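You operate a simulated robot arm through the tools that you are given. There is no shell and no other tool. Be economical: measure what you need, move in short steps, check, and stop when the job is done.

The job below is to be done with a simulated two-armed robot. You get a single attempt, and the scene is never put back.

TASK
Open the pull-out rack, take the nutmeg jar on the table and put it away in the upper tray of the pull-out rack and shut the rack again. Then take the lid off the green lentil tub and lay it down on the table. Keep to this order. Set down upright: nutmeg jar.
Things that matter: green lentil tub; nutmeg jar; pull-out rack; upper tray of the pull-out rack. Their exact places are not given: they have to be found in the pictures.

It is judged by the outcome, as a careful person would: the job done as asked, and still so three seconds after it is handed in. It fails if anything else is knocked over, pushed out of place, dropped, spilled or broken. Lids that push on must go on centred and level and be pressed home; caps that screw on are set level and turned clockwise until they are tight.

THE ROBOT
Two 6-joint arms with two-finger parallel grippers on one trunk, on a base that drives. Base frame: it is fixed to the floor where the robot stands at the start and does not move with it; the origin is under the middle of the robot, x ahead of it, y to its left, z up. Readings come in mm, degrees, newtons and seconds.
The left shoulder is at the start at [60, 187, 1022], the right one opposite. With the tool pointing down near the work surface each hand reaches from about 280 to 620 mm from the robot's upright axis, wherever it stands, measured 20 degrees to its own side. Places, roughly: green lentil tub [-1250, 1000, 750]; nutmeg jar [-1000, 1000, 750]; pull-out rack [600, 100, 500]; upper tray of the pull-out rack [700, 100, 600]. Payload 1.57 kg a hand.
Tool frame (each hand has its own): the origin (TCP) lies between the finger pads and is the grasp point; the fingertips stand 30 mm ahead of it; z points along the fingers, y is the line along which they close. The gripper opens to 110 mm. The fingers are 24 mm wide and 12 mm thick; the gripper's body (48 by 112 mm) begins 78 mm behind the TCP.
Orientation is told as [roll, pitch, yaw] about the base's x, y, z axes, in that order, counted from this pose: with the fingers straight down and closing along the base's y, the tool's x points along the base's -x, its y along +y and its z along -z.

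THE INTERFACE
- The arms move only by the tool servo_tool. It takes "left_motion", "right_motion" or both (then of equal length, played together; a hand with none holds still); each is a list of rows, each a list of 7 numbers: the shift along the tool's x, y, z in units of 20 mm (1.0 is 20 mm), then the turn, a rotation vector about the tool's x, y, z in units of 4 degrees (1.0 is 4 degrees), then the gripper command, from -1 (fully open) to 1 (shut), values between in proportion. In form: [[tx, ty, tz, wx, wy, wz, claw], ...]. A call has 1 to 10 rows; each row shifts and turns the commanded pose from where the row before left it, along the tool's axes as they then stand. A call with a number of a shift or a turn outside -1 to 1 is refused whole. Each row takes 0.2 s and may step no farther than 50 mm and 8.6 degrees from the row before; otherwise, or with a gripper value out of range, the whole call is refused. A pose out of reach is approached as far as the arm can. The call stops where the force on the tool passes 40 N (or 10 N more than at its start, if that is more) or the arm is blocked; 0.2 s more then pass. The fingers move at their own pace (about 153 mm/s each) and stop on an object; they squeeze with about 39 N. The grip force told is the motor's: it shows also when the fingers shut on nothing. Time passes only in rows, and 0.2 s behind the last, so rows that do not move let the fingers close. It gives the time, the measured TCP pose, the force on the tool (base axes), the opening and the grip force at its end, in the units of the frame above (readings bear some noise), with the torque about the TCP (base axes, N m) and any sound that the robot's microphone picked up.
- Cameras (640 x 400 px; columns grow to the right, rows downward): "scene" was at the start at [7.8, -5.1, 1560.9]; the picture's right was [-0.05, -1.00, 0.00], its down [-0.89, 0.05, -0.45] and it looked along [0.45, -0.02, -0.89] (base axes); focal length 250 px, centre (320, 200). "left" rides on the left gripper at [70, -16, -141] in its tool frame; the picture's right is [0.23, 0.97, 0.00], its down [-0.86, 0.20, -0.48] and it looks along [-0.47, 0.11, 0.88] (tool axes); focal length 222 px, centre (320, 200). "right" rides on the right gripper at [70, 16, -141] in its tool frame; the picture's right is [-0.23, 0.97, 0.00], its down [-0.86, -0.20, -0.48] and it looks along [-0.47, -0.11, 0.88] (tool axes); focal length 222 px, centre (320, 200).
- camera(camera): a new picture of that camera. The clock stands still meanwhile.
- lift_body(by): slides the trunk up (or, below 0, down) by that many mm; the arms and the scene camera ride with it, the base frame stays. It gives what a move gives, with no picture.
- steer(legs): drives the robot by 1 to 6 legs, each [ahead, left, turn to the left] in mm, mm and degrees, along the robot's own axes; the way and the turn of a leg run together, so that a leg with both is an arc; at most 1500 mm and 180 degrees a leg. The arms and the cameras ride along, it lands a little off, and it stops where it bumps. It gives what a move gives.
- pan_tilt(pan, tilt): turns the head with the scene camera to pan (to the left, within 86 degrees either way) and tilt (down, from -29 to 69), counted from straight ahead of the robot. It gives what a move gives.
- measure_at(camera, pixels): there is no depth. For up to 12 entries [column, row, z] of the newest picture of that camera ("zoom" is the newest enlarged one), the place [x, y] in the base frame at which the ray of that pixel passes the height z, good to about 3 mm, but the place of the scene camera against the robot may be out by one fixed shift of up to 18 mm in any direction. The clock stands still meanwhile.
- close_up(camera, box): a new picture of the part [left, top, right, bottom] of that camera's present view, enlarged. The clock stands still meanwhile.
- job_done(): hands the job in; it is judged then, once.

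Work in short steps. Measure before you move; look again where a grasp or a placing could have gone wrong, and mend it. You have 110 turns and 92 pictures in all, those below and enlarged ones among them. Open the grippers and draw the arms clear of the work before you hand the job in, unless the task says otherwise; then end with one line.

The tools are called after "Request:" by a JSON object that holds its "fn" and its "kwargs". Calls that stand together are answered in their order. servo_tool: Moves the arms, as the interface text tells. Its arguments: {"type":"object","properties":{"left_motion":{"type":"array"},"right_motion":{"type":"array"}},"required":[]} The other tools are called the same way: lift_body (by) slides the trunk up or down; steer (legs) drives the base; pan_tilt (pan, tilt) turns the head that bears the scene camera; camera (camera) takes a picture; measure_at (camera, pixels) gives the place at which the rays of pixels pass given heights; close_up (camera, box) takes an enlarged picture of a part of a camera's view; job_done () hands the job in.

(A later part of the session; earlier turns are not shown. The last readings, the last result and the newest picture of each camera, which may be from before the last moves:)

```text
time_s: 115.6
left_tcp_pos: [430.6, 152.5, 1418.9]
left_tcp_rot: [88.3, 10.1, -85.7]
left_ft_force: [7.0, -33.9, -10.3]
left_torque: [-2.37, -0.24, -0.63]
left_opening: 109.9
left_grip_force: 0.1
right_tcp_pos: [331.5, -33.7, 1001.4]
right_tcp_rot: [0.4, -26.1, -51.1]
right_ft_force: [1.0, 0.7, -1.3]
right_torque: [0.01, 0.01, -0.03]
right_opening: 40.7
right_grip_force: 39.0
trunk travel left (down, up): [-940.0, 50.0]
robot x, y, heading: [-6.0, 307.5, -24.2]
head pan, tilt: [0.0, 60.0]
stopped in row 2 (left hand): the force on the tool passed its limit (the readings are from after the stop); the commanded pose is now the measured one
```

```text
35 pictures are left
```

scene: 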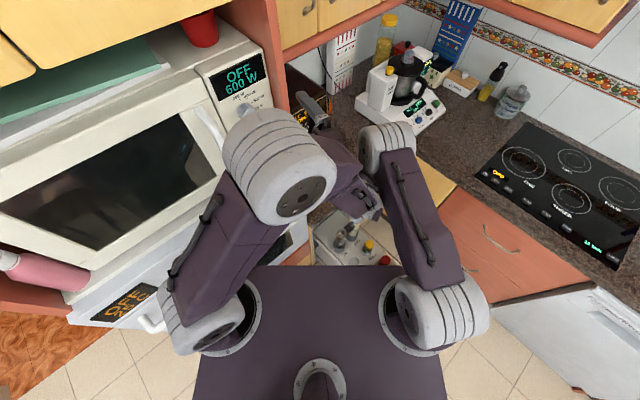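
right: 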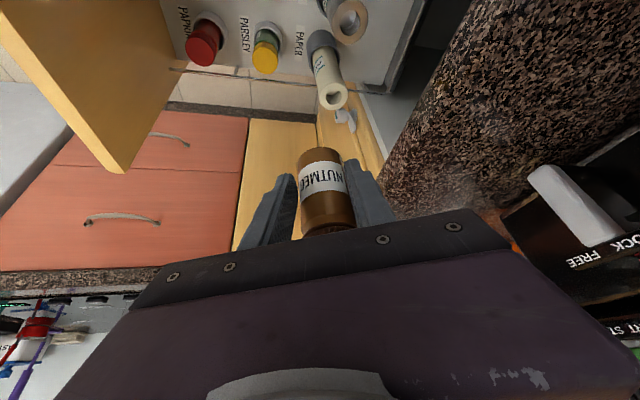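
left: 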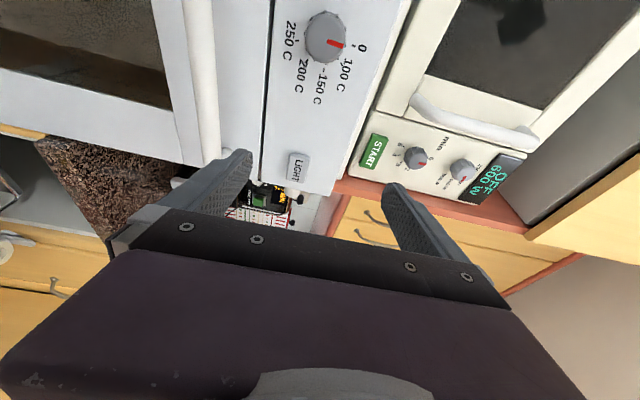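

The right elbow presses the left hand, so the counter regrasp isn't practical here. The jar is upright and firm, so I'll place it straight in its cup (fingertips ~18 mm above the jar's bottom): first draw the right hand back over the rack.

Request:
{"fn": "servo_tool", "kwargs": {"right_motion": [[0.8, -0.79, -0.39, 0, 0, 0, 1], [0.8, -0.79, -0.39, 0, 0, 0, 1], [0.8, -0.79, -0.39, 0, 0, 0, 1], [0.8, -0.79, -0.39, 0, 0, 0, 1], [0.8, -0.79, -0.39, 0, 0, 0, 1], [0.8, -0.79, -0.39, 0, 0, 0, 1]]}}

Request:
{"fn": "steer", "kwargs": {"legs": [[-60, -25, 0]]}}

Request:
{"fn": "camera", "kwargs": {"camera": "right"}}

```text
time_s: 117.0
left_tcp_pos: [429.1, 151.2, 1417.4]
left_tcp_rot: [88.6, 11.4, -85.3]
left_ft_force: [6.2, -35.0, -4.3]
left_torque: [-2.24, -0.36, -0.59]
left_opening: 107.7
left_grip_force: 0.0
right_tcp_pos: [216.9, -16.7, 1001.2]
right_tcp_rot: [0.4, -25.6, -51.4]
right_ft_force: [0.6, 0.2, -1.4]
right_torque: [0.0, 0.01, -0.01]
right_opening: 40.5
right_grip_force: 39.1
right hand out of reach, approached as far as the arm can: row 5, 6
trunk travel left (down, up): [-940.0, 50.0]
robot x, y, heading: [-4.3, 308.0, -24.1]
head pan, tilt: [0.0, 60.0]
```

```text
time_s: 117.7
left_tcp_pos: [421.9, 150.6, 1419.1]
left_tcp_rot: [88.8, 10.7, -86.4]
left_ft_force: [15.5, -29.3, -5.1]
left_torque: [-1.99, -0.85, -0.97]
left_opening: 109.1
left_grip_force: 0.1
right_tcp_pos: [208.1, -13.4, 1002.8]
right_tcp_rot: [0.1, -25.7, -51.6]
right_ft_force: [-0.3, -0.4, -0.2]
right_torque: [0.01, -0.01, -0.02]
right_opening: 40.8
right_grip_force: 38.5
trunk travel left (down, up): [-940.0, 50.0]
robot x, y, heading: [-13.8, 306.6, -24.0]
head pan, tilt: [0.0, 60.0]
stopped in leg 1: the force on the tool passed its limit (the readings are from after the stop); the commanded pose is now the measured one
```

```text
34 pictures are left
```

right: 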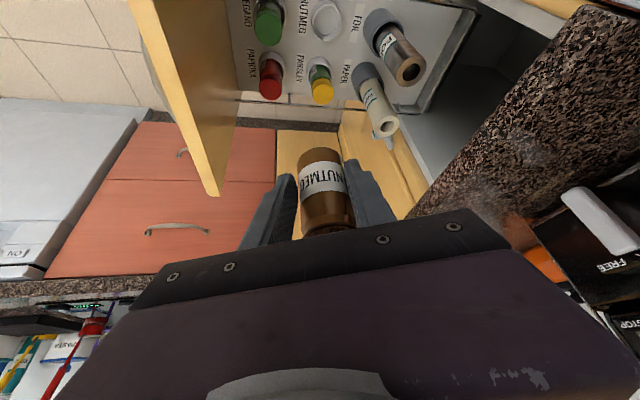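

The left hand still feels −30 N in y, so it leans on furniture at its left. I look with its camera before freeing it.

Request:
{"fn": "camera", "kwargs": {"camera": "left"}}

Request:
{"fn": "measure_at", "kwargs": {"camera": "right", "pixels": [[326, 20, 620], [326, 20, 560], [383, 20, 620], [383, 20, 560], [268, 95, 620], [325, 100, 620], [360, 70, 560], [230, 95, 560], [475, 5, 600]]}}

Request:
{"fn": "close_up", "kwargs": {"camera": "right", "box": [220, 0, 440, 140]}}

```text
33 pictures are left
```

left: 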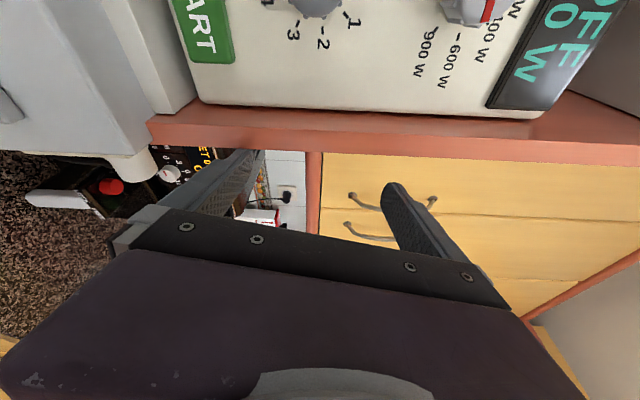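

```text
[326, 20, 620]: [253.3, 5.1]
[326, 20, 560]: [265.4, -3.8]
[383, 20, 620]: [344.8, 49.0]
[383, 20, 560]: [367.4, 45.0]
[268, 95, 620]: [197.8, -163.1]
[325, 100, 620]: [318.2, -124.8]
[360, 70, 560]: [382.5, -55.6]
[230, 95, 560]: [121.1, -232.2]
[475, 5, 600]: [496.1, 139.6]
```

```text
2.86 times, centred on (330, 70) of right
```

zoom: 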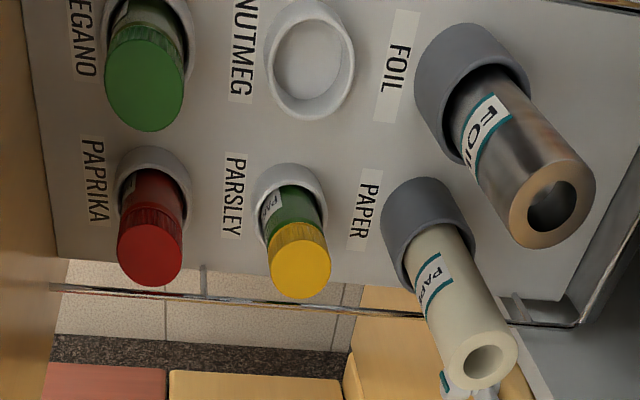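

The nutmeg cup (zoom (312,58)) is clearly visible with a wide rim; the left hand is against the tall unit's side panel edge. I move the left hand to the right and back to free it.

Request:
{"fn": "servo_tool", "kwargs": {"left_motion": [[-0.8, 0, 0, 0, 0, 0, -1], [-0.8, 0, 0, 0, 0, 0, -1], [-0.6, 0, -0.6, 0, 0, 0, -1], [0, 0, -0.8, 0, 0, 0, -1]]}}

```text
time_s: 118.9
left_tcp_pos: [418.7, 145.0, 1397.3]
left_tcp_rot: [89.1, 16.4, -82.2]
left_ft_force: [16.2, -34.1, 6.4]
left_torque: [-1.7, -1.04, -1.31]
left_opening: 95.1
left_grip_force: 0.0
right_tcp_pos: [199.7, -29.1, 1004.3]
right_tcp_rot: [0.2, -25.7, -55.2]
right_ft_force: [-0.3, 0.7, -0.7]
right_torque: [0.0, 0.02, 0.03]
right_opening: 40.6
right_grip_force: 38.9
trunk travel left (down, up): [-940.0, 50.0]
robot x, y, heading: [-14.7, 306.5, -23.9]
head pan, tilt: [0.0, 60.0]
stopped in row 4 (left hand): the arm was blocked; the commanded pose is now the measured one
```

The contact seems to be between the two arms after all. I look closely from above.

Request:
{"fn": "close_up", "kwargs": {"camera": "scene", "box": [240, 60, 480, 280]}}

```text
1.82 times, centred on (360, 170) of scene
```

zoom: 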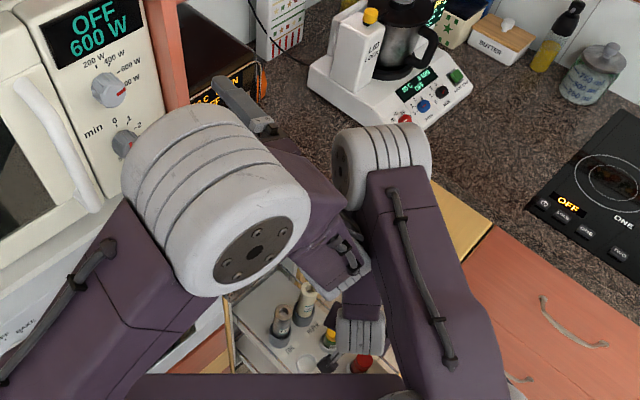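

The left finger is pressed against the tall unit's side panel, held there by the right elbow. I move the right hand to the robot's right, with the left hand following to the right.

Request:
{"fn": "servo_tool", "kwargs": {"right_motion": [[-0.46, -0.85, 0.225, 0, 0, 0, 1], [-0.46, -0.85, 0.225, 0, 0, 0, 1], [-0.46, -0.85, 0.225, 0, 0, 0, 1], [-0.46, -0.85, 0.225, 0, 0, 0, 1], [-0.3, -0.6, 0.15, 0, 0, 0, 1]]}}

Request:
{"fn": "servo_tool", "kwargs": {"left_motion": [[-0.6, 0.2, 0, 0, 0, 0, -1], [-0.6, 0.2, 0, 0, 0, 0, -1]]}}

```text
time_s: 120.1
left_tcp_pos: [418.2, 145.0, 1396.8]
left_tcp_rot: [89.1, 16.7, -81.9]
left_ft_force: [15.9, -28.4, 6.8]
left_torque: [-1.35, -1.0, -1.22]
left_opening: 96.8
left_grip_force: 0.1
right_tcp_pos: [168.2, -116.6, 1002.4]
right_tcp_rot: [0.3, -25.8, -54.9]
right_ft_force: [0.2, 0.9, -2.1]
right_torque: [0.06, 0.0, 0.0]
right_opening: 40.3
right_grip_force: 39.0
right hand out of reach, approached as far as the arm can: row 2
trunk travel left (down, up): [-940.0, 50.0]
robot x, y, heading: [-13.9, 305.2, -23.8]
head pan, tilt: [0.0, 60.0]
```

```text
time_s: 120.7
left_tcp_pos: [415.3, 132.6, 1400.3]
left_tcp_rot: [89.1, 16.3, -81.3]
left_ft_force: [0.0, -0.4, 0.7]
left_torque: [0.0, 0.04, 0.05]
left_opening: 110.1
left_grip_force: 0.1
right_tcp_pos: [162.8, -109.0, 1006.3]
right_tcp_rot: [0.2, -26.2, -54.9]
right_ft_force: [-0.2, -0.4, -1.6]
right_torque: [0.01, -0.02, -0.03]
right_opening: 40.4
right_grip_force: 38.9
trunk travel left (down, up): [-940.0, 50.0]
robot x, y, heading: [-15.6, 309.8, -24.2]
head pan, tilt: [0.0, 60.0]
```

Freed: no force now. I back off 110 mm so the left hand clears the counter when I lower, and check the jar.

Request:
{"fn": "steer", "kwargs": {"legs": [[-110, 0, 0]]}}

Request:
{"fn": "servo_tool", "kwargs": {"right_motion": [[0, 0, 0, -0.438, 0, -0.899, 1], [0, 0, 0, -0.438, 0, -0.899, 1], [0, 0, 0, -0.438, 0, -0.899, 1], [0, 0, 0, -0.438, 0, -0.899, 1], [0, 0, 0, -0.438, 0, -0.899, 1], [0, 0, 0, -0.438, 0, -0.899, 1], [0, 0, 0, -0.438, 0, -0.899, 1], [0, 0, 0, -0.438, 0, -0.899, 1], [0, 0, 0, -0.438, 0, -0.899, 1], [0, 0, 0, -0.438, 0, -0.899, 1]]}}

Request:
{"fn": "camera", "kwargs": {"camera": "right"}}

```text
time_s: 121.9
left_tcp_pos: [322.1, 172.4, 1398.1]
left_tcp_rot: [89.0, 16.5, -81.5]
left_ft_force: [0.4, -0.2, 0.0]
left_torque: [0.01, -0.02, 0.01]
left_opening: 109.9
left_grip_force: 0.0
right_tcp_pos: [67.4, -67.1, 1005.7]
right_tcp_rot: [0.1, -26.0, -54.7]
right_ft_force: [-0.1, -0.7, -1.7]
right_torque: [0.02, 0.05, 0.0]
right_opening: 40.2
right_grip_force: 39.2
trunk travel left (down, up): [-940.0, 50.0]
robot x, y, heading: [-115.6, 349.6, -23.6]
head pan, tilt: [0.0, 60.0]
```

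```text
time_s: 124.1
left_tcp_pos: [317.5, 175.3, 1401.5]
left_tcp_rot: [89.2, 16.3, -81.3]
left_ft_force: [-0.3, 0.5, -0.2]
left_torque: [0.03, -0.01, -0.02]
left_opening: 109.8
left_grip_force: 0.1
right_tcp_pos: [63.3, -65.2, 1007.0]
right_tcp_rot: [0.0, -26.2, -14.7]
right_ft_force: [0.4, 0.2, -1.5]
right_torque: [-0.02, 0.01, 0.02]
right_opening: 40.3
right_grip_force: 39.2
trunk travel left (down, up): [-940.0, 50.0]
robot x, y, heading: [-114.1, 351.3, -24.3]
head pan, tilt: [0.0, 60.0]
```

```text
30 pictures are left
```

right: 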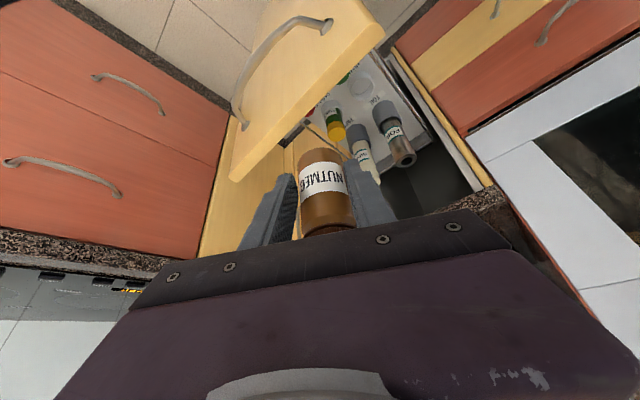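

Jar steady. The nutmeg cup is at (360,88); I measure it and the neighbours to triangulate.

Request:
{"fn": "close_up", "kwargs": {"camera": "right", "box": [310, 50, 450, 190]}}

Request:
{"fn": "measure_at", "kwargs": {"camera": "right", "pixels": [[360, 88, 620], [360, 88, 560]]}}

```text
2.86 times, centred on (380, 120) of right
```

zoom: 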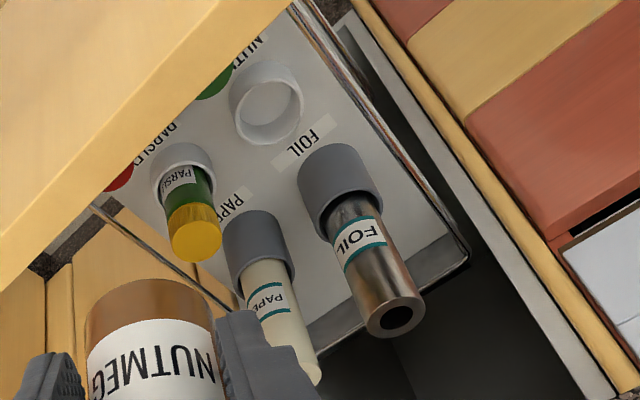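

```text
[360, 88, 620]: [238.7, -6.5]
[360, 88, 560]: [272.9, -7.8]
```

Request:
{"fn": "measure_at", "kwargs": {"camera": "zoom", "pixels": [[270, 113, 620], [270, 113, 560], [270, 113, 500], [340, 185, 620], [340, 185, 560]]}}

```text
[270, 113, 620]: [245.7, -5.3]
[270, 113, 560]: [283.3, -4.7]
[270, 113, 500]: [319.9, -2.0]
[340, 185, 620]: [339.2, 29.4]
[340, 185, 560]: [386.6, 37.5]
```

The cup rim is near (262,−2), z ≈ 590. I bring the jar over it, turn the hand a bit more, and lower the trunk 250 mm.

Request:
{"fn": "servo_tool", "kwargs": {"right_motion": [[-0.954, 0.685, 0.465, 0, 0, 0, 1], [-0.954, 0.685, 0.465, 0, 0, 0, 1], [-0.954, 0.685, 0.465, 0, 0, 0, 1], [-0.954, 0.685, 0.465, 0, 0, 0, 1], [-0.954, 0.685, 0.465, 0, 0, 0, 1], [-0.954, 0.685, 0.465, 0, 0, 0, 1], [-0.954, 0.685, 0.465, 0, 0, 0, 1], [-0.954, 0.685, 0.465, 0, 0, 0, 1], [0, 0, 0, -0.438, 0, -0.899, 1], [0, 0, 0, -0.438, 0, -0.899, 1]]}}

Request:
{"fn": "lift_body", "kwargs": {"by": -250}}

Request:
{"fn": "camera", "kwargs": {"camera": "right"}}

```text
time_s: 126.3
left_tcp_pos: [317.4, 173.8, 1400.7]
left_tcp_rot: [89.3, 16.3, -81.4]
left_ft_force: [1.1, 0.7, 0.7]
left_torque: [0.01, 0.02, -0.01]
left_opening: 110.0
left_grip_force: 0.0
right_tcp_pos: [255.6, -2.9, 1007.4]
right_tcp_rot: [0.0, -26.3, -6.6]
right_ft_force: [-0.5, 0.4, -0.8]
right_torque: [0.06, 0.0, 0.0]
right_opening: 40.0
right_grip_force: 39.4
trunk travel left (down, up): [-940.0, 50.0]
robot x, y, heading: [-117.6, 348.0, -23.8]
head pan, tilt: [0.0, 60.0]
```

```text
time_s: 128.9
left_tcp_pos: [317.9, 176.0, 1150.4]
left_tcp_rot: [89.0, 16.3, -81.4]
left_ft_force: [-0.2, -0.6, 0.5]
left_torque: [0.0, 0.01, 0.02]
left_opening: 110.1
left_grip_force: 0.0
right_tcp_pos: [256.4, -2.5, 757.1]
right_tcp_rot: [-0.1, -26.1, -6.7]
right_ft_force: [-0.3, 1.0, -2.1]
right_torque: [0.01, 0.04, -0.03]
right_opening: 39.8
right_grip_force: 38.9
trunk travel left (down, up): [-690.0, 300.0]
robot x, y, heading: [-117.9, 348.8, -24.2]
head pan, tilt: [0.0, 60.0]
```

```text
28 pictures are left
```

right: 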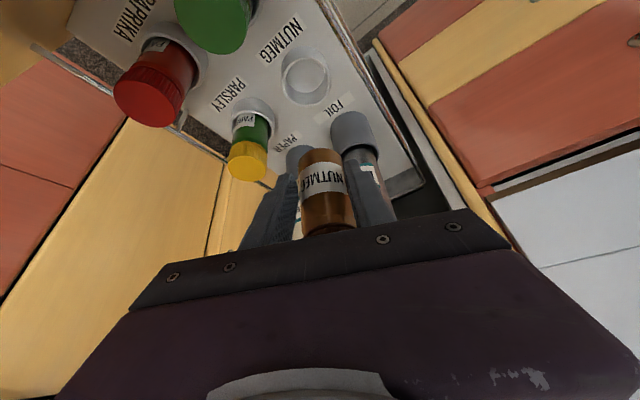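

Request:
{"fn": "close_up", "kwargs": {"camera": "right", "box": [230, 20, 390, 180]}}

Request:
{"fn": "measure_at", "kwargs": {"camera": "right", "pixels": [[306, 77, 620], [306, 77, 560], [319, 148, 710], [319, 153, 710]]}}

```text
2.50 times, centred on (310, 100) of right
```

zoom: 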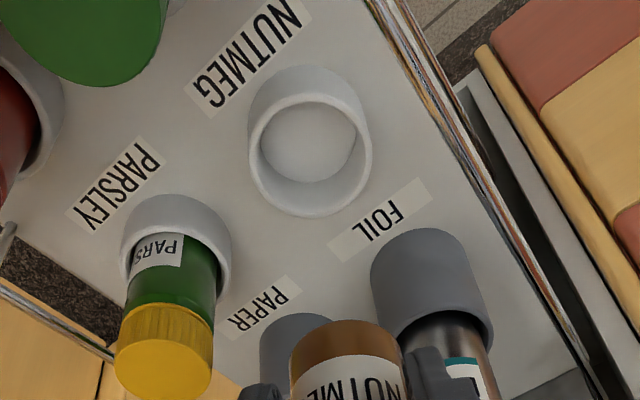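

```text
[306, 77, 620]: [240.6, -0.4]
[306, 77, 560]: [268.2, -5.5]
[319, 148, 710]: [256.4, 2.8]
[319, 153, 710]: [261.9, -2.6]
```

I zoom on the jar in the hand to find where its bottom sits relative to the fingers.

Request:
{"fn": "close_up", "kwargs": {"camera": "right", "box": [270, 130, 370, 240]}}

Request:
{"fn": "measure_at", "kwargs": {"camera": "right", "pixels": [[306.4, 82, 620], [306.4, 82, 590], [306.4, 82, 560]]}}

```text
3.64 times, centred on (320, 185) of right
```

zoom: 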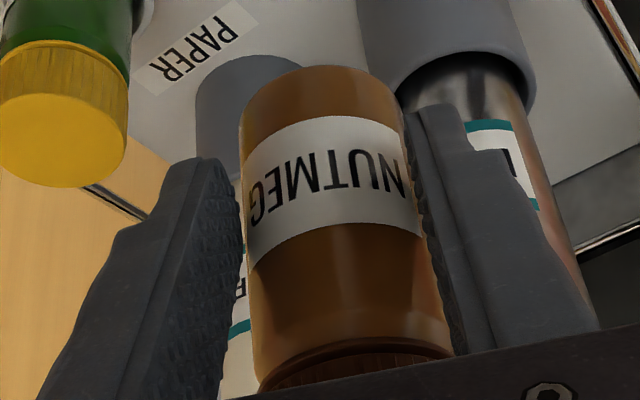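

```text
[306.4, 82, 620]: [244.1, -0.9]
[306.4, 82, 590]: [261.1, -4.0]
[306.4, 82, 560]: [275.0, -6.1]
```

The jar axis is ~21 mm forward of the TCP, with its bottom ~53 mm below; the cup is at about (262,−3,590). I shift back 15 mm and descend 80 mm, then compare.

Request:
{"fn": "servo_tool", "kwargs": {"right_motion": [[0.606, 0, 0.816, 0, 0, 0, 1], [0.606, 0, 0.816, 0, 0, 0, 1], [0.606, 0, 0.816, 0, 0, 0, 1], [0.606, 0, 0.816, 0, 0, 0, 1]]}}

Request:
{"fn": "close_up", "kwargs": {"camera": "right", "box": [240, 60, 400, 240]}}

```text
time_s: 129.9
left_tcp_pos: [318.0, 175.3, 1150.8]
left_tcp_rot: [89.0, 16.4, -81.5]
left_ft_force: [-0.2, 0.4, -0.2]
left_torque: [-0.03, -0.01, -0.04]
left_opening: 110.2
left_grip_force: 0.0
right_tcp_pos: [242.1, -1.0, 676.4]
right_tcp_rot: [0.0, -26.2, -6.7]
right_ft_force: [0.9, -0.1, -1.7]
right_torque: [0.0, 0.06, 0.01]
right_opening: 40.1
right_grip_force: 39.7
trunk travel left (down, up): [-690.0, 300.0]
robot x, y, heading: [-112.4, 351.9, -24.0]
head pan, tilt: [0.0, 60.0]
```

```text
2.22 times, centred on (320, 150) of right
```

zoom: 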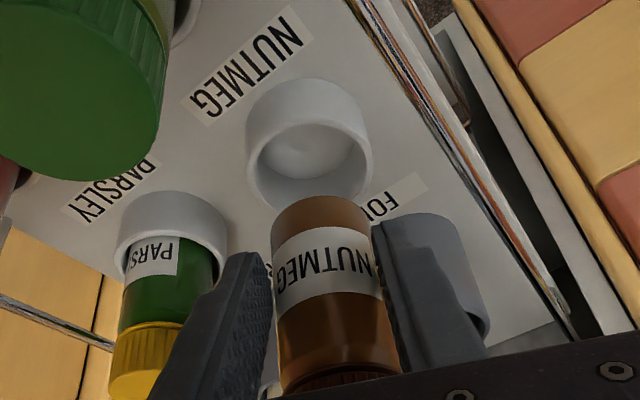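

Rim height comes out at z ≈ 584, and lateral alignment is within a few mm. I descend 33 mm so the jar bottom is just above the rim and compare directly.

Request:
{"fn": "servo_tool", "kwargs": {"right_motion": [[0.36, 0, 0.74, 0, 0, 0, 1], [0.36, 0, 0.74, 0, 0, 0, 1]]}}

Request:
{"fn": "close_up", "kwargs": {"camera": "right", "box": [260, 90, 380, 220]}}

```text
time_s: 130.5
left_tcp_pos: [315.2, 178.4, 1151.1]
left_tcp_rot: [89.2, 16.2, -81.4]
left_ft_force: [0.2, 0.0, 0.7]
left_torque: [0.05, -0.02, 0.03]
left_opening: 110.2
left_grip_force: 0.0
right_tcp_pos: [244.1, -1.0, 646.8]
right_tcp_rot: [-0.1, -26.7, -6.7]
right_ft_force: [0.8, -3.0, 14.7]
right_torque: [-0.09, -0.62, 0.02]
right_opening: 39.5
right_grip_force: 38.9
trunk travel left (down, up): [-690.0, 300.0]
robot x, y, heading: [-116.7, 351.2, -24.1]
head pan, tilt: [0.0, 60.0]
```

```text
3.08 times, centred on (320, 155) of right
```

zoom: 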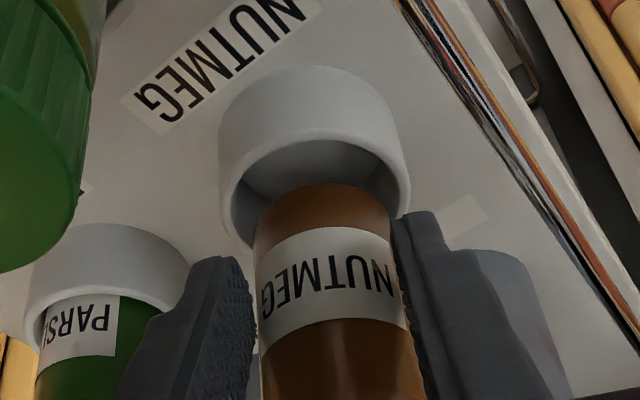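

It touched at TCP z 647 (15 N up): the jar is ~9 mm too far forward and 2 mm right of the cup's centre (jar bottom centre ≈ (324,228) vs rim ≈ (316,205)). I lift 8 mm, shift, and look.

Request:
{"fn": "servo_tool", "kwargs": {"right_motion": [[-0.18, 0, -0.36, 0, 0, 0, 1], [0.41, -0.1, -0.2, 0, 0, 0, 1], [0, 0, 0, 0, 0, 0, 1]]}}

Request:
{"fn": "close_up", "kwargs": {"camera": "right", "box": [260, 90, 380, 220]}}

```text
time_s: 131.3
left_tcp_pos: [317.4, 175.8, 1149.5]
left_tcp_rot: [89.1, 16.2, -81.3]
left_ft_force: [0.3, -0.2, -0.2]
left_torque: [-0.01, -0.02, -0.02]
left_opening: 110.0
left_grip_force: 0.0
right_tcp_pos: [232.7, -0.5, 652.6]
right_tcp_rot: [-0.1, -26.2, -6.7]
right_ft_force: [-0.2, -0.2, -1.3]
right_torque: [-0.01, 0.02, -0.01]
right_opening: 39.4
right_grip_force: 38.6
trunk travel left (down, up): [-690.0, 300.0]
robot x, y, heading: [-114.6, 352.9, -23.9]
head pan, tilt: [0.0, 60.0]
```

```text
3.08 times, centred on (320, 155) of right
```

zoom: 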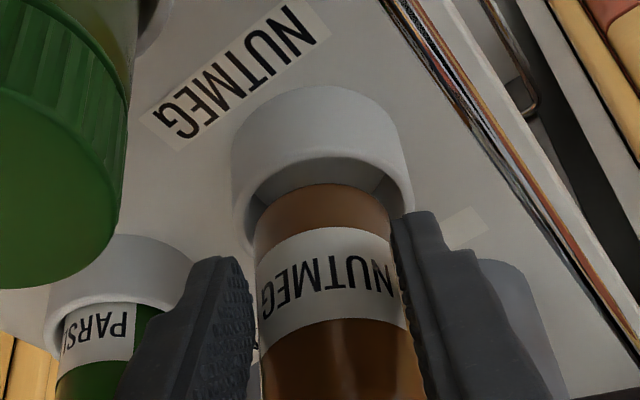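

Columns now match (323 vs 324), and the row offset fits the remaining height. I descend slowly 12 mm watching the force.

Request:
{"fn": "servo_tool", "kwargs": {"right_motion": [[0.066, 0, 0.135, 0, 0, 0, 1], [0.066, 0, 0.135, 0, 0, 0, 1], [0.066, 0, 0.135, 0, 0, 0, 1], [0.066, 0, 0.135, 0, 0, 0, 1]]}}

Request:
{"fn": "close_up", "kwargs": {"camera": "right", "box": [260, 90, 380, 220]}}

```text
time_s: 132.3
left_tcp_pos: [318.5, 175.7, 1149.5]
left_tcp_rot: [89.1, 16.3, -81.4]
left_ft_force: [-0.5, -0.6, -0.3]
left_torque: [-0.01, -0.02, -0.01]
left_opening: 109.9
left_grip_force: 0.0
right_tcp_pos: [233.7, -2.5, 640.1]
right_tcp_rot: [0.0, -26.2, -6.7]
right_ft_force: [-0.1, -0.3, -1.2]
right_torque: [0.02, 0.05, 0.0]
right_opening: 39.5
right_grip_force: 39.5
trunk travel left (down, up): [-690.0, 300.0]
robot x, y, heading: [-115.6, 350.3, -23.8]
head pan, tilt: [0.0, 60.0]
```

```text
3.08 times, centred on (320, 155) of right
```

zoom: 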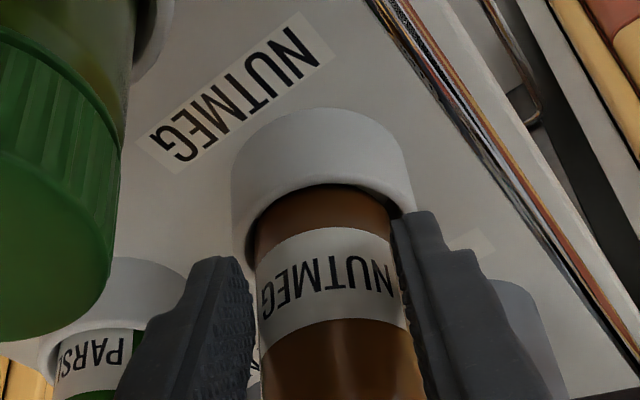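

No force, and the jar is entering the cup (rim arc now overlaps the jar bottom). I go on down in small steps.

Request:
{"fn": "servo_tool", "kwargs": {"right_motion": [[0.066, 0, 0.135, 0, 0, 0, 1], [0.066, 0, 0.135, 0, 0, 0, 1], [0.066, 0, 0.135, 0, 0, 0, 1], [0.066, 0, 0.135, 0, 0, 0, 1]]}}

Request:
{"fn": "close_up", "kwargs": {"camera": "right", "box": [260, 90, 380, 220]}}

```text
time_s: 133.3
left_tcp_pos: [318.3, 175.5, 1150.8]
left_tcp_rot: [89.2, 16.3, -81.5]
left_ft_force: [1.2, 0.3, -0.6]
left_torque: [0.01, -0.03, 0.03]
left_opening: 110.0
left_grip_force: 0.1
right_tcp_pos: [233.4, -1.8, 628.2]
right_tcp_rot: [0.0, -26.2, -6.7]
right_ft_force: [-0.2, -0.8, 0.0]
right_torque: [-0.03, 0.09, 0.03]
right_opening: 39.4
right_grip_force: 38.9
trunk travel left (down, up): [-690.0, 300.0]
robot x, y, heading: [-112.3, 351.3, -23.8]
head pan, tilt: [0.0, 60.0]
```

```text
3.08 times, centred on (320, 155) of right
```

zoom: 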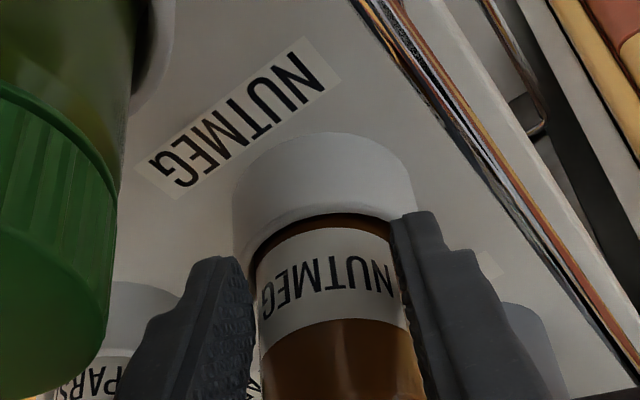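

Inserted ~19 mm without force. I continue until it seats or touches.

Request:
{"fn": "servo_tool", "kwargs": {"right_motion": [[0.066, 0, 0.135, 0, 0, 0, 1], [0.066, 0, 0.135, 0, 0, 0, 1], [0.066, 0, 0.135, 0, 0, 0, 1], [0.066, 0, 0.135, 0, 0, 0, 1]]}}

```text
time_s: 134.3
left_tcp_pos: [316.2, 178.0, 1152.9]
left_tcp_rot: [89.3, 16.2, -81.3]
left_ft_force: [0.8, -0.1, -0.4]
left_torque: [-0.03, 0.02, -0.01]
left_opening: 110.1
left_grip_force: 0.1
right_tcp_pos: [233.2, -1.6, 618.4]
right_tcp_rot: [-0.1, -26.3, -6.6]
right_ft_force: [-3.3, 7.1, 21.3]
right_torque: [0.67, -0.21, 0.04]
right_opening: 39.3
right_grip_force: 38.8
trunk travel left (down, up): [-690.0, 300.0]
robot x, y, heading: [-112.3, 349.7, -23.8]
head pan, tilt: [0.0, 60.0]
```

Contact (21 N) at ~28 mm inserted. I relax 2 mm and open the fingers part-way to ~66 mm.

Request:
{"fn": "servo_tool", "kwargs": {"right_motion": [[-0.044, 0, -0.09, 0, 0, 0, 1], [0, 0, 0, 0, 0, 0, 0.1], [0, 0, 0, 0, 0, 0, -0.2], [0, 0, 0, 0, 0, 0, -0.2]]}}

Request:
{"fn": "camera", "kwargs": {"camera": "right"}}

```text
time_s: 135.3
left_tcp_pos: [318.1, 175.3, 1150.8]
left_tcp_rot: [89.1, 16.4, -81.4]
left_ft_force: [0.0, 0.0, 0.6]
left_torque: [0.01, -0.02, 0.02]
left_opening: 110.0
left_grip_force: 0.1
right_tcp_pos: [233.6, -1.7, 617.6]
right_tcp_rot: [0.0, -26.2, -6.8]
right_ft_force: [0.3, -2.8, -1.5]
right_torque: [-0.04, -0.02, 0.0]
right_opening: 64.0
right_grip_force: 0.1
trunk travel left (down, up): [-690.0, 300.0]
robot x, y, heading: [-114.1, 352.8, -24.1]
head pan, tilt: [0.0, 60.0]
```

```text
20 pictures are left
```

right: 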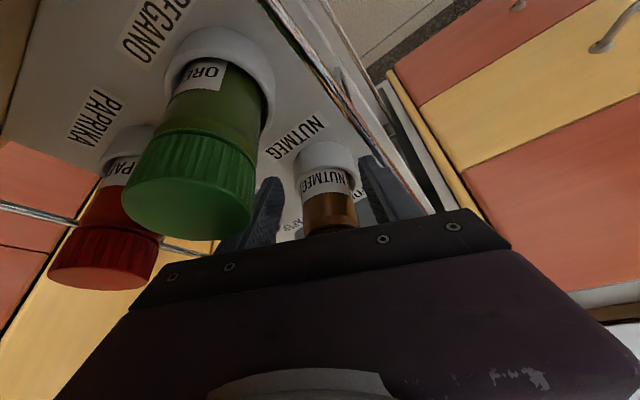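

The nutmeg jar stands free in its cup. I withdraw straight up 160 mm, then raise the trunk.

Request:
{"fn": "servo_tool", "kwargs": {"right_motion": [[-0.438, 0, -0.899, 0, 0, 0, -0.2], [-0.438, 0, -0.899, 0, 0, 0, -0.2], [-0.438, 0, -0.899, 0, 0, 0, -0.2], [-0.438, 0, -0.899, 0, 0, 0, -0.2], [-0.438, 0, -0.899, 0, 0, 0, -0.2], [-0.438, 0, -0.899, 0, 0, 0, -0.2], [-0.438, 0, -0.899, 0, 0, 0, -0.2], [-0.438, 0, -0.899, 0, 0, 0, -0.2]]}}

Request:
{"fn": "lift_body", "kwargs": {"by": 260}}

Request:
{"fn": "camera", "kwargs": {"camera": "right"}}

```text
time_s: 137.1
left_tcp_pos: [316.7, 176.2, 1150.5]
left_tcp_rot: [89.3, 16.3, -81.3]
left_ft_force: [0.1, 0.0, 0.0]
left_torque: [0.0, -0.01, 0.0]
left_opening: 110.1
left_grip_force: 0.1
right_tcp_pos: [232.0, -2.0, 779.9]
right_tcp_rot: [0.0, -26.2, -6.8]
right_ft_force: [0.3, -0.1, 0.4]
right_torque: [-0.02, 0.02, -0.01]
right_opening: 65.9
right_grip_force: 0.0
trunk travel left (down, up): [-690.0, 300.0]
robot x, y, heading: [-115.5, 347.2, -23.8]
head pan, tilt: [0.0, 60.0]
```

```text
time_s: 139.8
left_tcp_pos: [317.9, 175.2, 1410.4]
left_tcp_rot: [89.1, 16.3, -81.4]
left_ft_force: [-0.2, -0.6, 0.4]
left_torque: [0.01, 0.0, -0.02]
left_opening: 110.2
left_grip_force: 0.0
right_tcp_pos: [232.4, -1.9, 1039.2]
right_tcp_rot: [0.0, -26.1, -6.7]
right_ft_force: [0.5, 0.9, 0.2]
right_torque: [-0.02, -0.03, 0.01]
right_opening: 66.3
right_grip_force: 0.1
trunk travel left (down, up): [-950.0, 40.0]
robot x, y, heading: [-117.1, 350.2, -24.2]
head pan, tilt: [0.0, 60.0]
```

```text
19 pictures are left
```

right: 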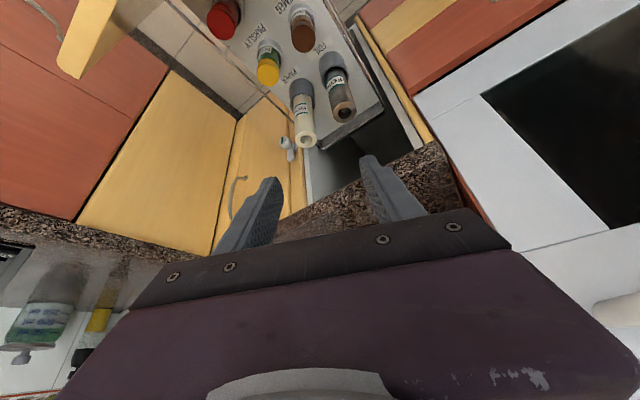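

The jar stands upright in its cup. Now to close the rack: I drive round to its front, turn to face along its slide, and close the right fingers.

Request:
{"fn": "steer", "kwargs": {"legs": [[-104, -554, 0], [0, 0, 42.2]]}}

Request:
{"fn": "servo_tool", "kwargs": {"right_motion": [[0, 0, 0, 0.438, 0, 0.899, 1], [0, 0, 0, 0.438, 0, 0.899, 1], [0, 0, 0, 0.438, 0, 0.899, 1], [0, 0, 0, 0.438, 0, 0.899, 1], [0, 0, 0, 0.13, 0, 0.27, 1], [0, 0, 0, 0, -1, 0, 1], [0, 0, 0, 0, -1, 0, 1], [0, 0, 0, 0, -1, 0, 1], [0, 0, 0, 0, -1, 0, 1], [0, 0, 0, 0, -1, 0, 1]]}}

Request:
{"fn": "servo_tool", "kwargs": {"right_motion": [[0, 0, 0, 0, -1, 0, 1], [0, 0, 0, 0, -1, 0, 1], [0, 0, 0, 0, -1, 0, 1], [0, 0, 0, 0, -1, 0, 1], [0, 0, 0, 0, -1, 0, 1], [0, 0, 0, 0, -1, 0, 1], [0, 0, 0, 0, -1, 0, 1], [0, 0, 0, 0, -1, 0, 1], [0, 0, 0, 0, -1, 0, 1], [0, 0, 0, 0, -1, 0, 1]]}}

```text
time_s: 145.0
left_tcp_pos: [1.4, 40.5, 1411.4]
left_tcp_rot: [89.2, 16.4, -39.8]
left_ft_force: [-0.8, -0.2, 0.0]
left_torque: [0.02, 0.0, 0.0]
left_opening: 110.0
left_grip_force: 0.0
right_tcp_pos: [55.7, -150.2, 1039.0]
right_tcp_rot: [0.0, -26.1, 35.0]
right_ft_force: [-0.4, -0.3, -0.1]
right_torque: [0.04, 0.01, -0.01]
right_opening: 65.8
right_grip_force: 0.1
trunk travel left (down, up): [-950.0, 40.0]
robot x, y, heading: [-436.0, -118.8, 17.8]
head pan, tilt: [0.0, 60.0]
```

```text
time_s: 147.2
left_tcp_pos: [2.0, 41.3, 1409.6]
left_tcp_rot: [89.1, 16.2, -39.7]
left_ft_force: [1.0, 0.4, 0.2]
left_torque: [0.0, -0.02, 0.02]
left_opening: 109.8
left_grip_force: 0.0
right_tcp_pos: [100.1, -131.9, 1048.9]
right_tcp_rot: [-0.1, -45.5, 17.7]
right_ft_force: [1.2, 0.3, 0.0]
right_torque: [0.0, 0.01, 0.0]
right_opening: 0.3
right_grip_force: 21.1
right hand out of reach, approached as far as the arm can: row 9, 10
trunk travel left (down, up): [-950.0, 40.0]
robot x, y, heading: [-440.8, -117.7, 17.5]
head pan, tilt: [0.0, 60.0]
```

```text
time_s: 149.4
left_tcp_pos: [2.0, 39.6, 1409.5]
left_tcp_rot: [89.2, 16.3, -39.8]
left_ft_force: [-0.7, 0.6, -0.6]
left_torque: [0.03, 0.03, -0.02]
left_opening: 110.2
left_grip_force: 0.2
right_tcp_pos: [280.6, -69.3, 1044.3]
right_tcp_rot: [1.1, -86.3, 16.7]
right_ft_force: [0.3, 0.5, -1.0]
right_torque: [0.01, 0.04, 0.0]
right_opening: 0.0
right_grip_force: 21.2
right hand out of reach, approached as far as the arm can: row 1, 2, 3, 4, 5, 6, 7, 8, 9
trunk travel left (down, up): [-950.0, 40.0]
robot x, y, heading: [-435.0, -117.6, 17.7]
head pan, tilt: [0.0, 60.0]
```

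The hand is horizontal but at its folding limit; I raise it relative to the shoulder 200 mm so it can sit closer.

Request:
{"fn": "servo_tool", "kwargs": {"right_motion": [[-1, 0, 0, 0, 0, 0, 1], [-1, 0, 0, 0, 0, 0, 1], [-1, 0, 0, 0, 0, 0, 1], [-1, 0, 0, 0, 0, 0, 1], [-1, 0, 0, 0, 0, 0, 1], [-1, 0, 0, 0, 0, 0, 1], [-1, 0, 0, 0, 0, 0, 1], [-1, 0, 0, 0, 0, 0, 1], [-1, 0, 0, 0, 0, 0, 1], [-1, 0, 0, 0, 0, 0, 1]]}}

```text
time_s: 151.6
left_tcp_pos: [-0.0, 47.3, 1448.2]
left_tcp_rot: [89.2, 10.4, -38.8]
left_ft_force: [-0.9, -0.1, -0.4]
left_torque: [-0.03, 0.03, -0.03]
left_opening: 110.1
left_grip_force: 0.1
right_tcp_pos: [327.6, -67.4, 1218.8]
right_tcp_rot: [0.0, -85.2, 16.6]
right_ft_force: [0.9, -0.5, -0.3]
right_torque: [0.03, 0.04, -0.02]
right_opening: 0.2
right_grip_force: 21.5
right hand out of reach, approached as far as the arm can: row 1, 2, 3, 4, 5, 6
trunk travel left (down, up): [-950.0, 40.0]
robot x, y, heading: [-440.7, -118.8, 17.8]
head pan, tilt: [0.0, 60.0]
```

Request:
{"fn": "servo_tool", "kwargs": {"right_motion": [[0, 0, -1, 0, 0, 0, 1], [0, 0, -1, 0, 0, 0, 1], [0, 0, -1, 0, 0, 0, 1], [0, 0, -1, 0, 0, 0, 1], [0, 0, -1, 0, 0, 0, 1], [0, 0, -1, 0, 0, 0, 1], [0, 0, -1, 0, 0, 0, 1], [0, 0, -1, 0, 0, 0, 1], [0, 0, -1, 0, 0, 0, 1], [0, 0, -1, 0, 0, 0, 1]]}}

```text
time_s: 153.8
left_tcp_pos: [-0.7, 44.1, 1405.1]
left_tcp_rot: [89.2, 17.5, -39.4]
left_ft_force: [-0.3, 0.2, 0.6]
left_torque: [0.0, 0.02, 0.03]
left_opening: 109.8
left_grip_force: 0.1
right_tcp_pos: [327.2, -54.9, 1230.1]
right_tcp_rot: [0.7, -86.2, 16.8]
right_ft_force: [0.2, -0.3, -0.2]
right_torque: [0.02, -0.04, 0.02]
right_opening: 0.0
right_grip_force: 21.6
right hand out of reach, approached as far as the arm can: row 1, 2, 3, 4, 5, 6, 7, 8, 9, 10
trunk travel left (down, up): [-950.0, 40.0]
robot x, y, heading: [-436.4, -117.7, 17.9]
head pan, tilt: [0.0, 60.0]
```

The hand can't fold nearer in this posture, but it is level and aligned. I back the robot so the fingertips stand just before the rack front, then lower the trunk.

Request:
{"fn": "steer", "kwargs": {"legs": [[-318, 28, 0]]}}

Request:
{"fn": "lift_body", "kwargs": {"by": -400}}

Request:
{"fn": "lift_body", "kwargs": {"by": -125}}

Request:
{"fn": "pan_tilt", "kwargs": {"pan": 0, "tilt": 35}}

Request:
{"fn": "camera", "kwargs": {"camera": "scene"}}

```text
time_s: 155.9
left_tcp_pos: [-314.7, -26.1, 1404.7]
left_tcp_rot: [88.9, 17.5, -39.4]
left_ft_force: [-0.3, 0.3, 0.1]
left_torque: [0.01, -0.02, 0.02]
left_opening: 110.0
left_grip_force: 0.2
right_tcp_pos: [14.1, -125.2, 1226.6]
right_tcp_rot: [0.9, -86.2, 16.8]
right_ft_force: [0.1, 0.3, 0.7]
right_torque: [0.0, 0.0, -0.01]
right_opening: 0.0
right_grip_force: 21.1
trunk travel left (down, up): [-950.0, 40.0]
robot x, y, heading: [-752.2, -190.9, 17.8]
head pan, tilt: [0.0, 60.0]
```

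```text
time_s: 159.8
left_tcp_pos: [-318.5, -27.3, 1007.5]
left_tcp_rot: [89.1, 17.4, -39.4]
left_ft_force: [0.2, -0.5, 0.4]
left_torque: [0.02, -0.03, -0.01]
left_opening: 110.1
left_grip_force: 0.0
right_tcp_pos: [11.4, -125.7, 828.9]
right_tcp_rot: [0.7, -86.1, 17.0]
right_ft_force: [-0.3, -0.8, 0.6]
right_torque: [0.02, -0.02, -0.01]
right_opening: 0.2
right_grip_force: 21.5
trunk travel left (down, up): [-550.0, 440.0]
robot x, y, heading: [-754.3, -185.4, 17.9]
head pan, tilt: [0.0, 60.0]
```

```text
time_s: 161.3
left_tcp_pos: [-318.1, -26.4, 880.8]
left_tcp_rot: [89.1, 17.4, -39.3]
left_ft_force: [-0.1, -0.1, 0.0]
left_torque: [-0.02, -0.02, 0.01]
left_opening: 109.8
left_grip_force: 0.0
right_tcp_pos: [12.4, -127.1, 703.8]
right_tcp_rot: [0.6, -86.2, 17.0]
right_ft_force: [0.5, 0.0, 0.4]
right_torque: [-0.03, -0.01, 0.0]
right_opening: 0.0
right_grip_force: 21.3
trunk travel left (down, up): [-425.0, 565.0]
robot x, y, heading: [-757.0, -190.0, 17.6]
head pan, tilt: [0.0, 60.0]
```

```text
time_s: 162.2
left_tcp_pos: [-318.4, -26.7, 882.0]
left_tcp_rot: [89.0, 17.5, -39.2]
left_ft_force: [1.1, -0.3, 1.3]
left_torque: [0.03, 0.01, -0.02]
left_opening: 110.2
left_grip_force: 0.1
right_tcp_pos: [11.2, -127.1, 703.8]
right_tcp_rot: [0.7, -86.3, 17.0]
right_ft_force: [0.2, 0.4, 1.0]
right_torque: [-0.02, -0.01, 0.04]
right_opening: 0.0
right_grip_force: 21.0
trunk travel left (down, up): [-425.0, 565.0]
robot x, y, heading: [-756.4, -191.2, 18.0]
head pan, tilt: [0.0, 35.0]
```

```text
18 pictures are left
```

scene: 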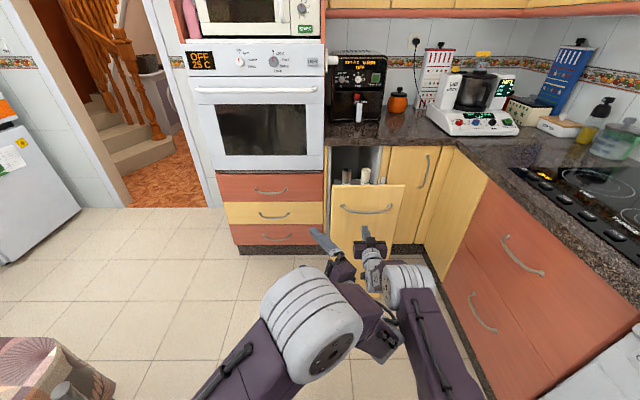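

The fingertips are centred below the handle. I push the rack in by driving ahead 300 mm along the slide.

Request:
{"fn": "steer", "kwargs": {"legs": [[300, 0, 0]]}}

Request:
{"fn": "steer", "kwargs": {"legs": [[130, 0, 0]]}}

Request:
{"fn": "camera", "kwargs": {"camera": "scene"}}

```text
time_s: 164.2
left_tcp_pos: [-33.1, 66.8, 882.1]
left_tcp_rot: [89.1, 17.4, -39.2]
left_ft_force: [0.2, -0.1, -0.6]
left_torque: [0.02, -0.03, 0.01]
left_opening: 109.9
left_grip_force: 0.0
right_tcp_pos: [297.1, -31.1, 703.8]
right_tcp_rot: [0.6, -86.2, 17.2]
right_ft_force: [-0.1, 0.4, -0.8]
right_torque: [-0.01, 0.02, -0.01]
right_opening: 0.0
right_grip_force: 21.0
trunk travel left (down, up): [-425.0, 565.0]
robot x, y, heading: [-468.8, -94.7, 18.1]
head pan, tilt: [0.0, 35.0]
```

```text
time_s: 165.5
left_tcp_pos: [89.6, 107.6, 880.2]
left_tcp_rot: [89.0, 17.5, -39.1]
left_ft_force: [-0.5, -0.6, 0.6]
left_torque: [0.01, -0.01, 0.0]
left_opening: 109.8
left_grip_force: 0.1
right_tcp_pos: [418.9, 9.8, 703.2]
right_tcp_rot: [0.7, -86.1, 17.2]
right_ft_force: [0.8, -0.2, -0.1]
right_torque: [0.05, 0.0, 0.0]
right_opening: 0.0
right_grip_force: 21.3
trunk travel left (down, up): [-425.0, 565.0]
robot x, y, heading: [-347.8, -56.0, 17.8]
head pan, tilt: [0.0, 35.0]
```

```text
17 pictures are left
```

scene: 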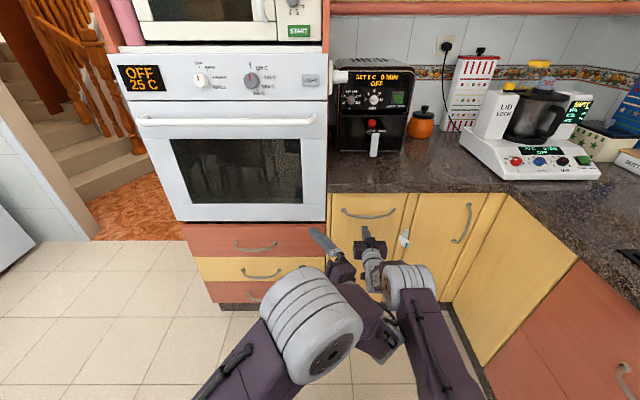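

Nearly closed (~25–30 mm left). I push on until it stops.

Request:
{"fn": "steer", "kwargs": {"legs": [[22, 0, 0]]}}

Request:
{"fn": "steer", "kwargs": {"legs": [[25, 0, 0]]}}

Request:
{"fn": "close_up", "kwargs": {"camera": "scene", "box": [300, 170, 480, 310]}}

```text
time_s: 166.5
left_tcp_pos: [109.7, 113.5, 881.1]
left_tcp_rot: [89.1, 17.5, -39.1]
left_ft_force: [0.6, -1.2, -0.6]
left_torque: [-0.06, 0.0, -0.01]
left_opening: 109.8
left_grip_force: 0.2
right_tcp_pos: [438.1, 15.1, 704.1]
right_tcp_rot: [0.9, -86.3, 17.0]
right_ft_force: [0.3, 0.0, -0.3]
right_torque: [0.01, -0.02, 0.04]
right_opening: 0.0
right_grip_force: 21.6
trunk travel left (down, up): [-425.0, 565.0]
robot x, y, heading: [-326.2, -49.9, 18.2]
head pan, tilt: [0.0, 35.0]
stopped in leg 1: the force on the tool passed its limit (the readings are from after the stop); the commanded pose is now the measured one
```

```text
time_s: 167.2
left_tcp_pos: [112.5, 113.5, 883.4]
left_tcp_rot: [89.3, 17.6, -39.1]
left_ft_force: [0.3, 0.4, 0.6]
left_torque: [0.0, -0.02, -0.04]
left_opening: 109.9
left_grip_force: 0.1
right_tcp_pos: [440.6, 15.4, 705.1]
right_tcp_rot: [0.5, -86.5, 17.4]
right_ft_force: [-19.9, -4.7, 7.3]
right_torque: [0.19, -0.44, 0.07]
right_opening: 0.1
right_grip_force: 21.1
trunk travel left (down, up): [-425.0, 565.0]
robot x, y, heading: [-320.9, -51.1, 18.5]
head pan, tilt: [0.0, 35.0]
stopped in leg 1: the force on the tool passed its limit (the readings are from after the stop); the commanded pose is now the measured one
```

```text
2.86 times, centred on (390, 240) of scene
```

zoom: 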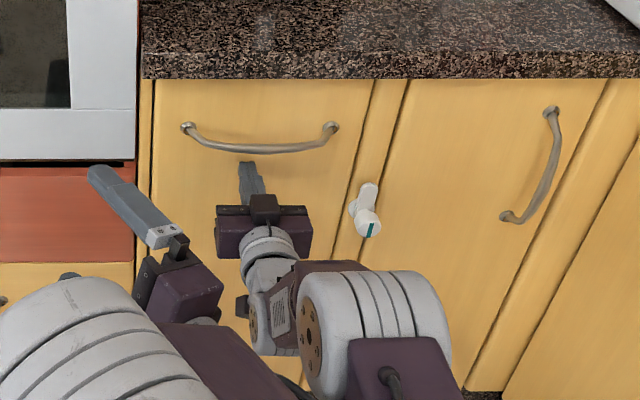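

The rack front is flush: shut. Now I back off, raise the trunk and turn left (hands high) toward the table for the lid.

Request:
{"fn": "steer", "kwargs": {"legs": [[-150, 0, 0]]}}

Request:
{"fn": "lift_body", "kwargs": {"by": 400}}

Request:
{"fn": "lift_body", "kwargs": {"by": 120}}

Request:
{"fn": "steer", "kwargs": {"legs": [[0, 0, 178.2]]}}

```text
time_s: 168.6
left_tcp_pos: [-29.0, 69.5, 881.8]
left_tcp_rot: [89.2, 17.6, -39.1]
left_ft_force: [0.1, 0.1, -0.3]
left_torque: [0.0, 0.0, -0.08]
left_opening: 110.0
left_grip_force: 0.1
right_tcp_pos: [299.8, -29.7, 702.8]
right_tcp_rot: [1.0, -86.3, 16.9]
right_ft_force: [-0.7, -0.1, 0.5]
right_torque: [0.02, 0.04, 0.01]
right_opening: 0.0
right_grip_force: 21.3
trunk travel left (down, up): [-425.0, 565.0]
robot x, y, heading: [-462.4, -95.9, 18.4]
head pan, tilt: [0.0, 35.0]
```

```text
time_s: 172.4
left_tcp_pos: [-26.7, 69.8, 1280.5]
left_tcp_rot: [89.1, 17.6, -39.0]
left_ft_force: [-0.1, -0.2, 0.5]
left_torque: [-0.02, -0.03, -0.01]
left_opening: 109.8
left_grip_force: 0.1
right_tcp_pos: [301.1, -28.7, 1100.6]
right_tcp_rot: [0.9, -86.1, 17.1]
right_ft_force: [-0.3, 0.6, 1.1]
right_torque: [0.02, 0.01, 0.0]
right_opening: 0.1
right_grip_force: 21.1
trunk travel left (down, up): [-825.0, 165.0]
robot x, y, heading: [-462.2, -94.5, 18.4]
head pan, tilt: [0.0, 35.0]
```

```text
time_s: 173.9
left_tcp_pos: [-26.1, 69.0, 1400.9]
left_tcp_rot: [89.0, 17.6, -39.1]
left_ft_force: [0.1, 1.1, -0.2]
left_torque: [0.0, -0.01, 0.0]
left_opening: 110.0
left_grip_force: 0.0
right_tcp_pos: [301.5, -31.2, 1221.1]
right_tcp_rot: [1.0, -86.2, 17.0]
right_ft_force: [0.7, -0.5, -0.7]
right_torque: [-0.01, 0.0, 0.0]
right_opening: 0.2
right_grip_force: 21.4
trunk travel left (down, up): [-945.0, 45.0]
robot x, y, heading: [-461.4, -96.7, 18.0]
head pan, tilt: [0.0, 35.0]
```

```text
time_s: 181.6
left_tcp_pos: [-902.1, -250.3, 1401.2]
left_tcp_rot: [89.1, 17.6, 139.8]
left_ft_force: [-1.1, 0.0, 0.1]
left_torque: [0.01, -0.01, 0.03]
left_opening: 110.4
left_grip_force: 0.1
right_tcp_pos: [-1227.4, -145.2, 1221.9]
right_tcp_rot: [1.0, -86.2, -164.2]
right_ft_force: [0.0, -0.2, 0.7]
right_torque: [0.01, 0.05, 0.0]
right_opening: 0.0
right_grip_force: 20.9
trunk travel left (down, up): [-945.0, 45.0]
robot x, y, heading: [-464.9, -91.1, -163.2]
head pan, tilt: [0.0, 35.0]
```

Facing the table. I back to the clear lane, go along it beside the table, and look.

Request:
{"fn": "steer", "kwargs": {"legs": [[-100, 0, 0], [-247, -792, 0]]}}

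Request:
{"fn": "pan_tilt", "kwargs": {"pan": -20, "tilt": 45}}

Request:
{"fn": "camera", "kwargs": {"camera": "scene"}}

Request:
{"fn": "camera", "kwargs": {"camera": "right"}}

```text
time_s: 186.8
left_tcp_pos: [-798.9, 611.7, 1400.2]
left_tcp_rot: [89.1, 17.6, 139.7]
left_ft_force: [-0.6, 0.1, -0.5]
left_torque: [-0.01, -0.01, -0.04]
left_opening: 109.7
left_grip_force: 0.1
right_tcp_pos: [-1124.6, 717.6, 1221.0]
right_tcp_rot: [0.2, -86.1, -163.3]
right_ft_force: [-0.6, -0.1, 0.2]
right_torque: [-0.01, 0.01, 0.01]
right_opening: 0.0
right_grip_force: 21.3
trunk travel left (down, up): [-945.0, 45.0]
robot x, y, heading: [-364.2, 768.0, -163.2]
head pan, tilt: [0.0, 35.0]
```

```text
time_s: 187.6
left_tcp_pos: [-799.0, 612.6, 1401.4]
left_tcp_rot: [89.0, 17.6, 139.7]
left_ft_force: [0.9, 0.0, -0.1]
left_torque: [-0.01, -0.01, -0.01]
left_opening: 110.0
left_grip_force: 0.1
right_tcp_pos: [-1125.0, 719.4, 1221.4]
right_tcp_rot: [1.2, -86.1, -164.4]
right_ft_force: [-0.1, -0.4, -0.7]
right_torque: [-0.01, -0.04, 0.0]
right_opening: 0.0
right_grip_force: 20.7
trunk travel left (down, up): [-945.0, 45.0]
robot x, y, heading: [-360.0, 766.6, -163.1]
head pan, tilt: [-20.0, 45.0]
```

```text
15 pictures are left
```

scene: 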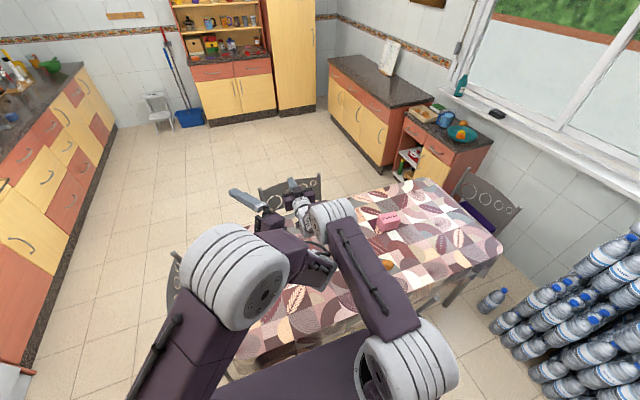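

```text
14 pictures are left
```

right: 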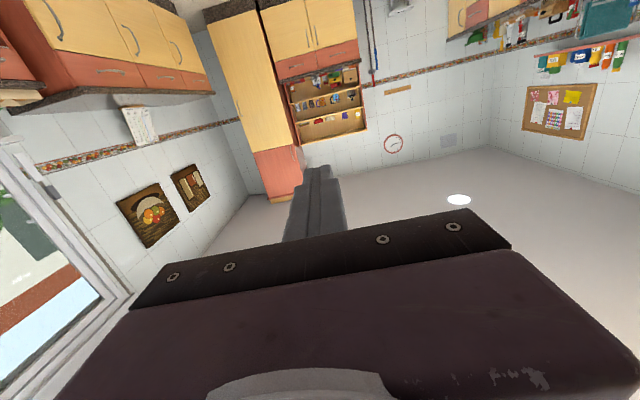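

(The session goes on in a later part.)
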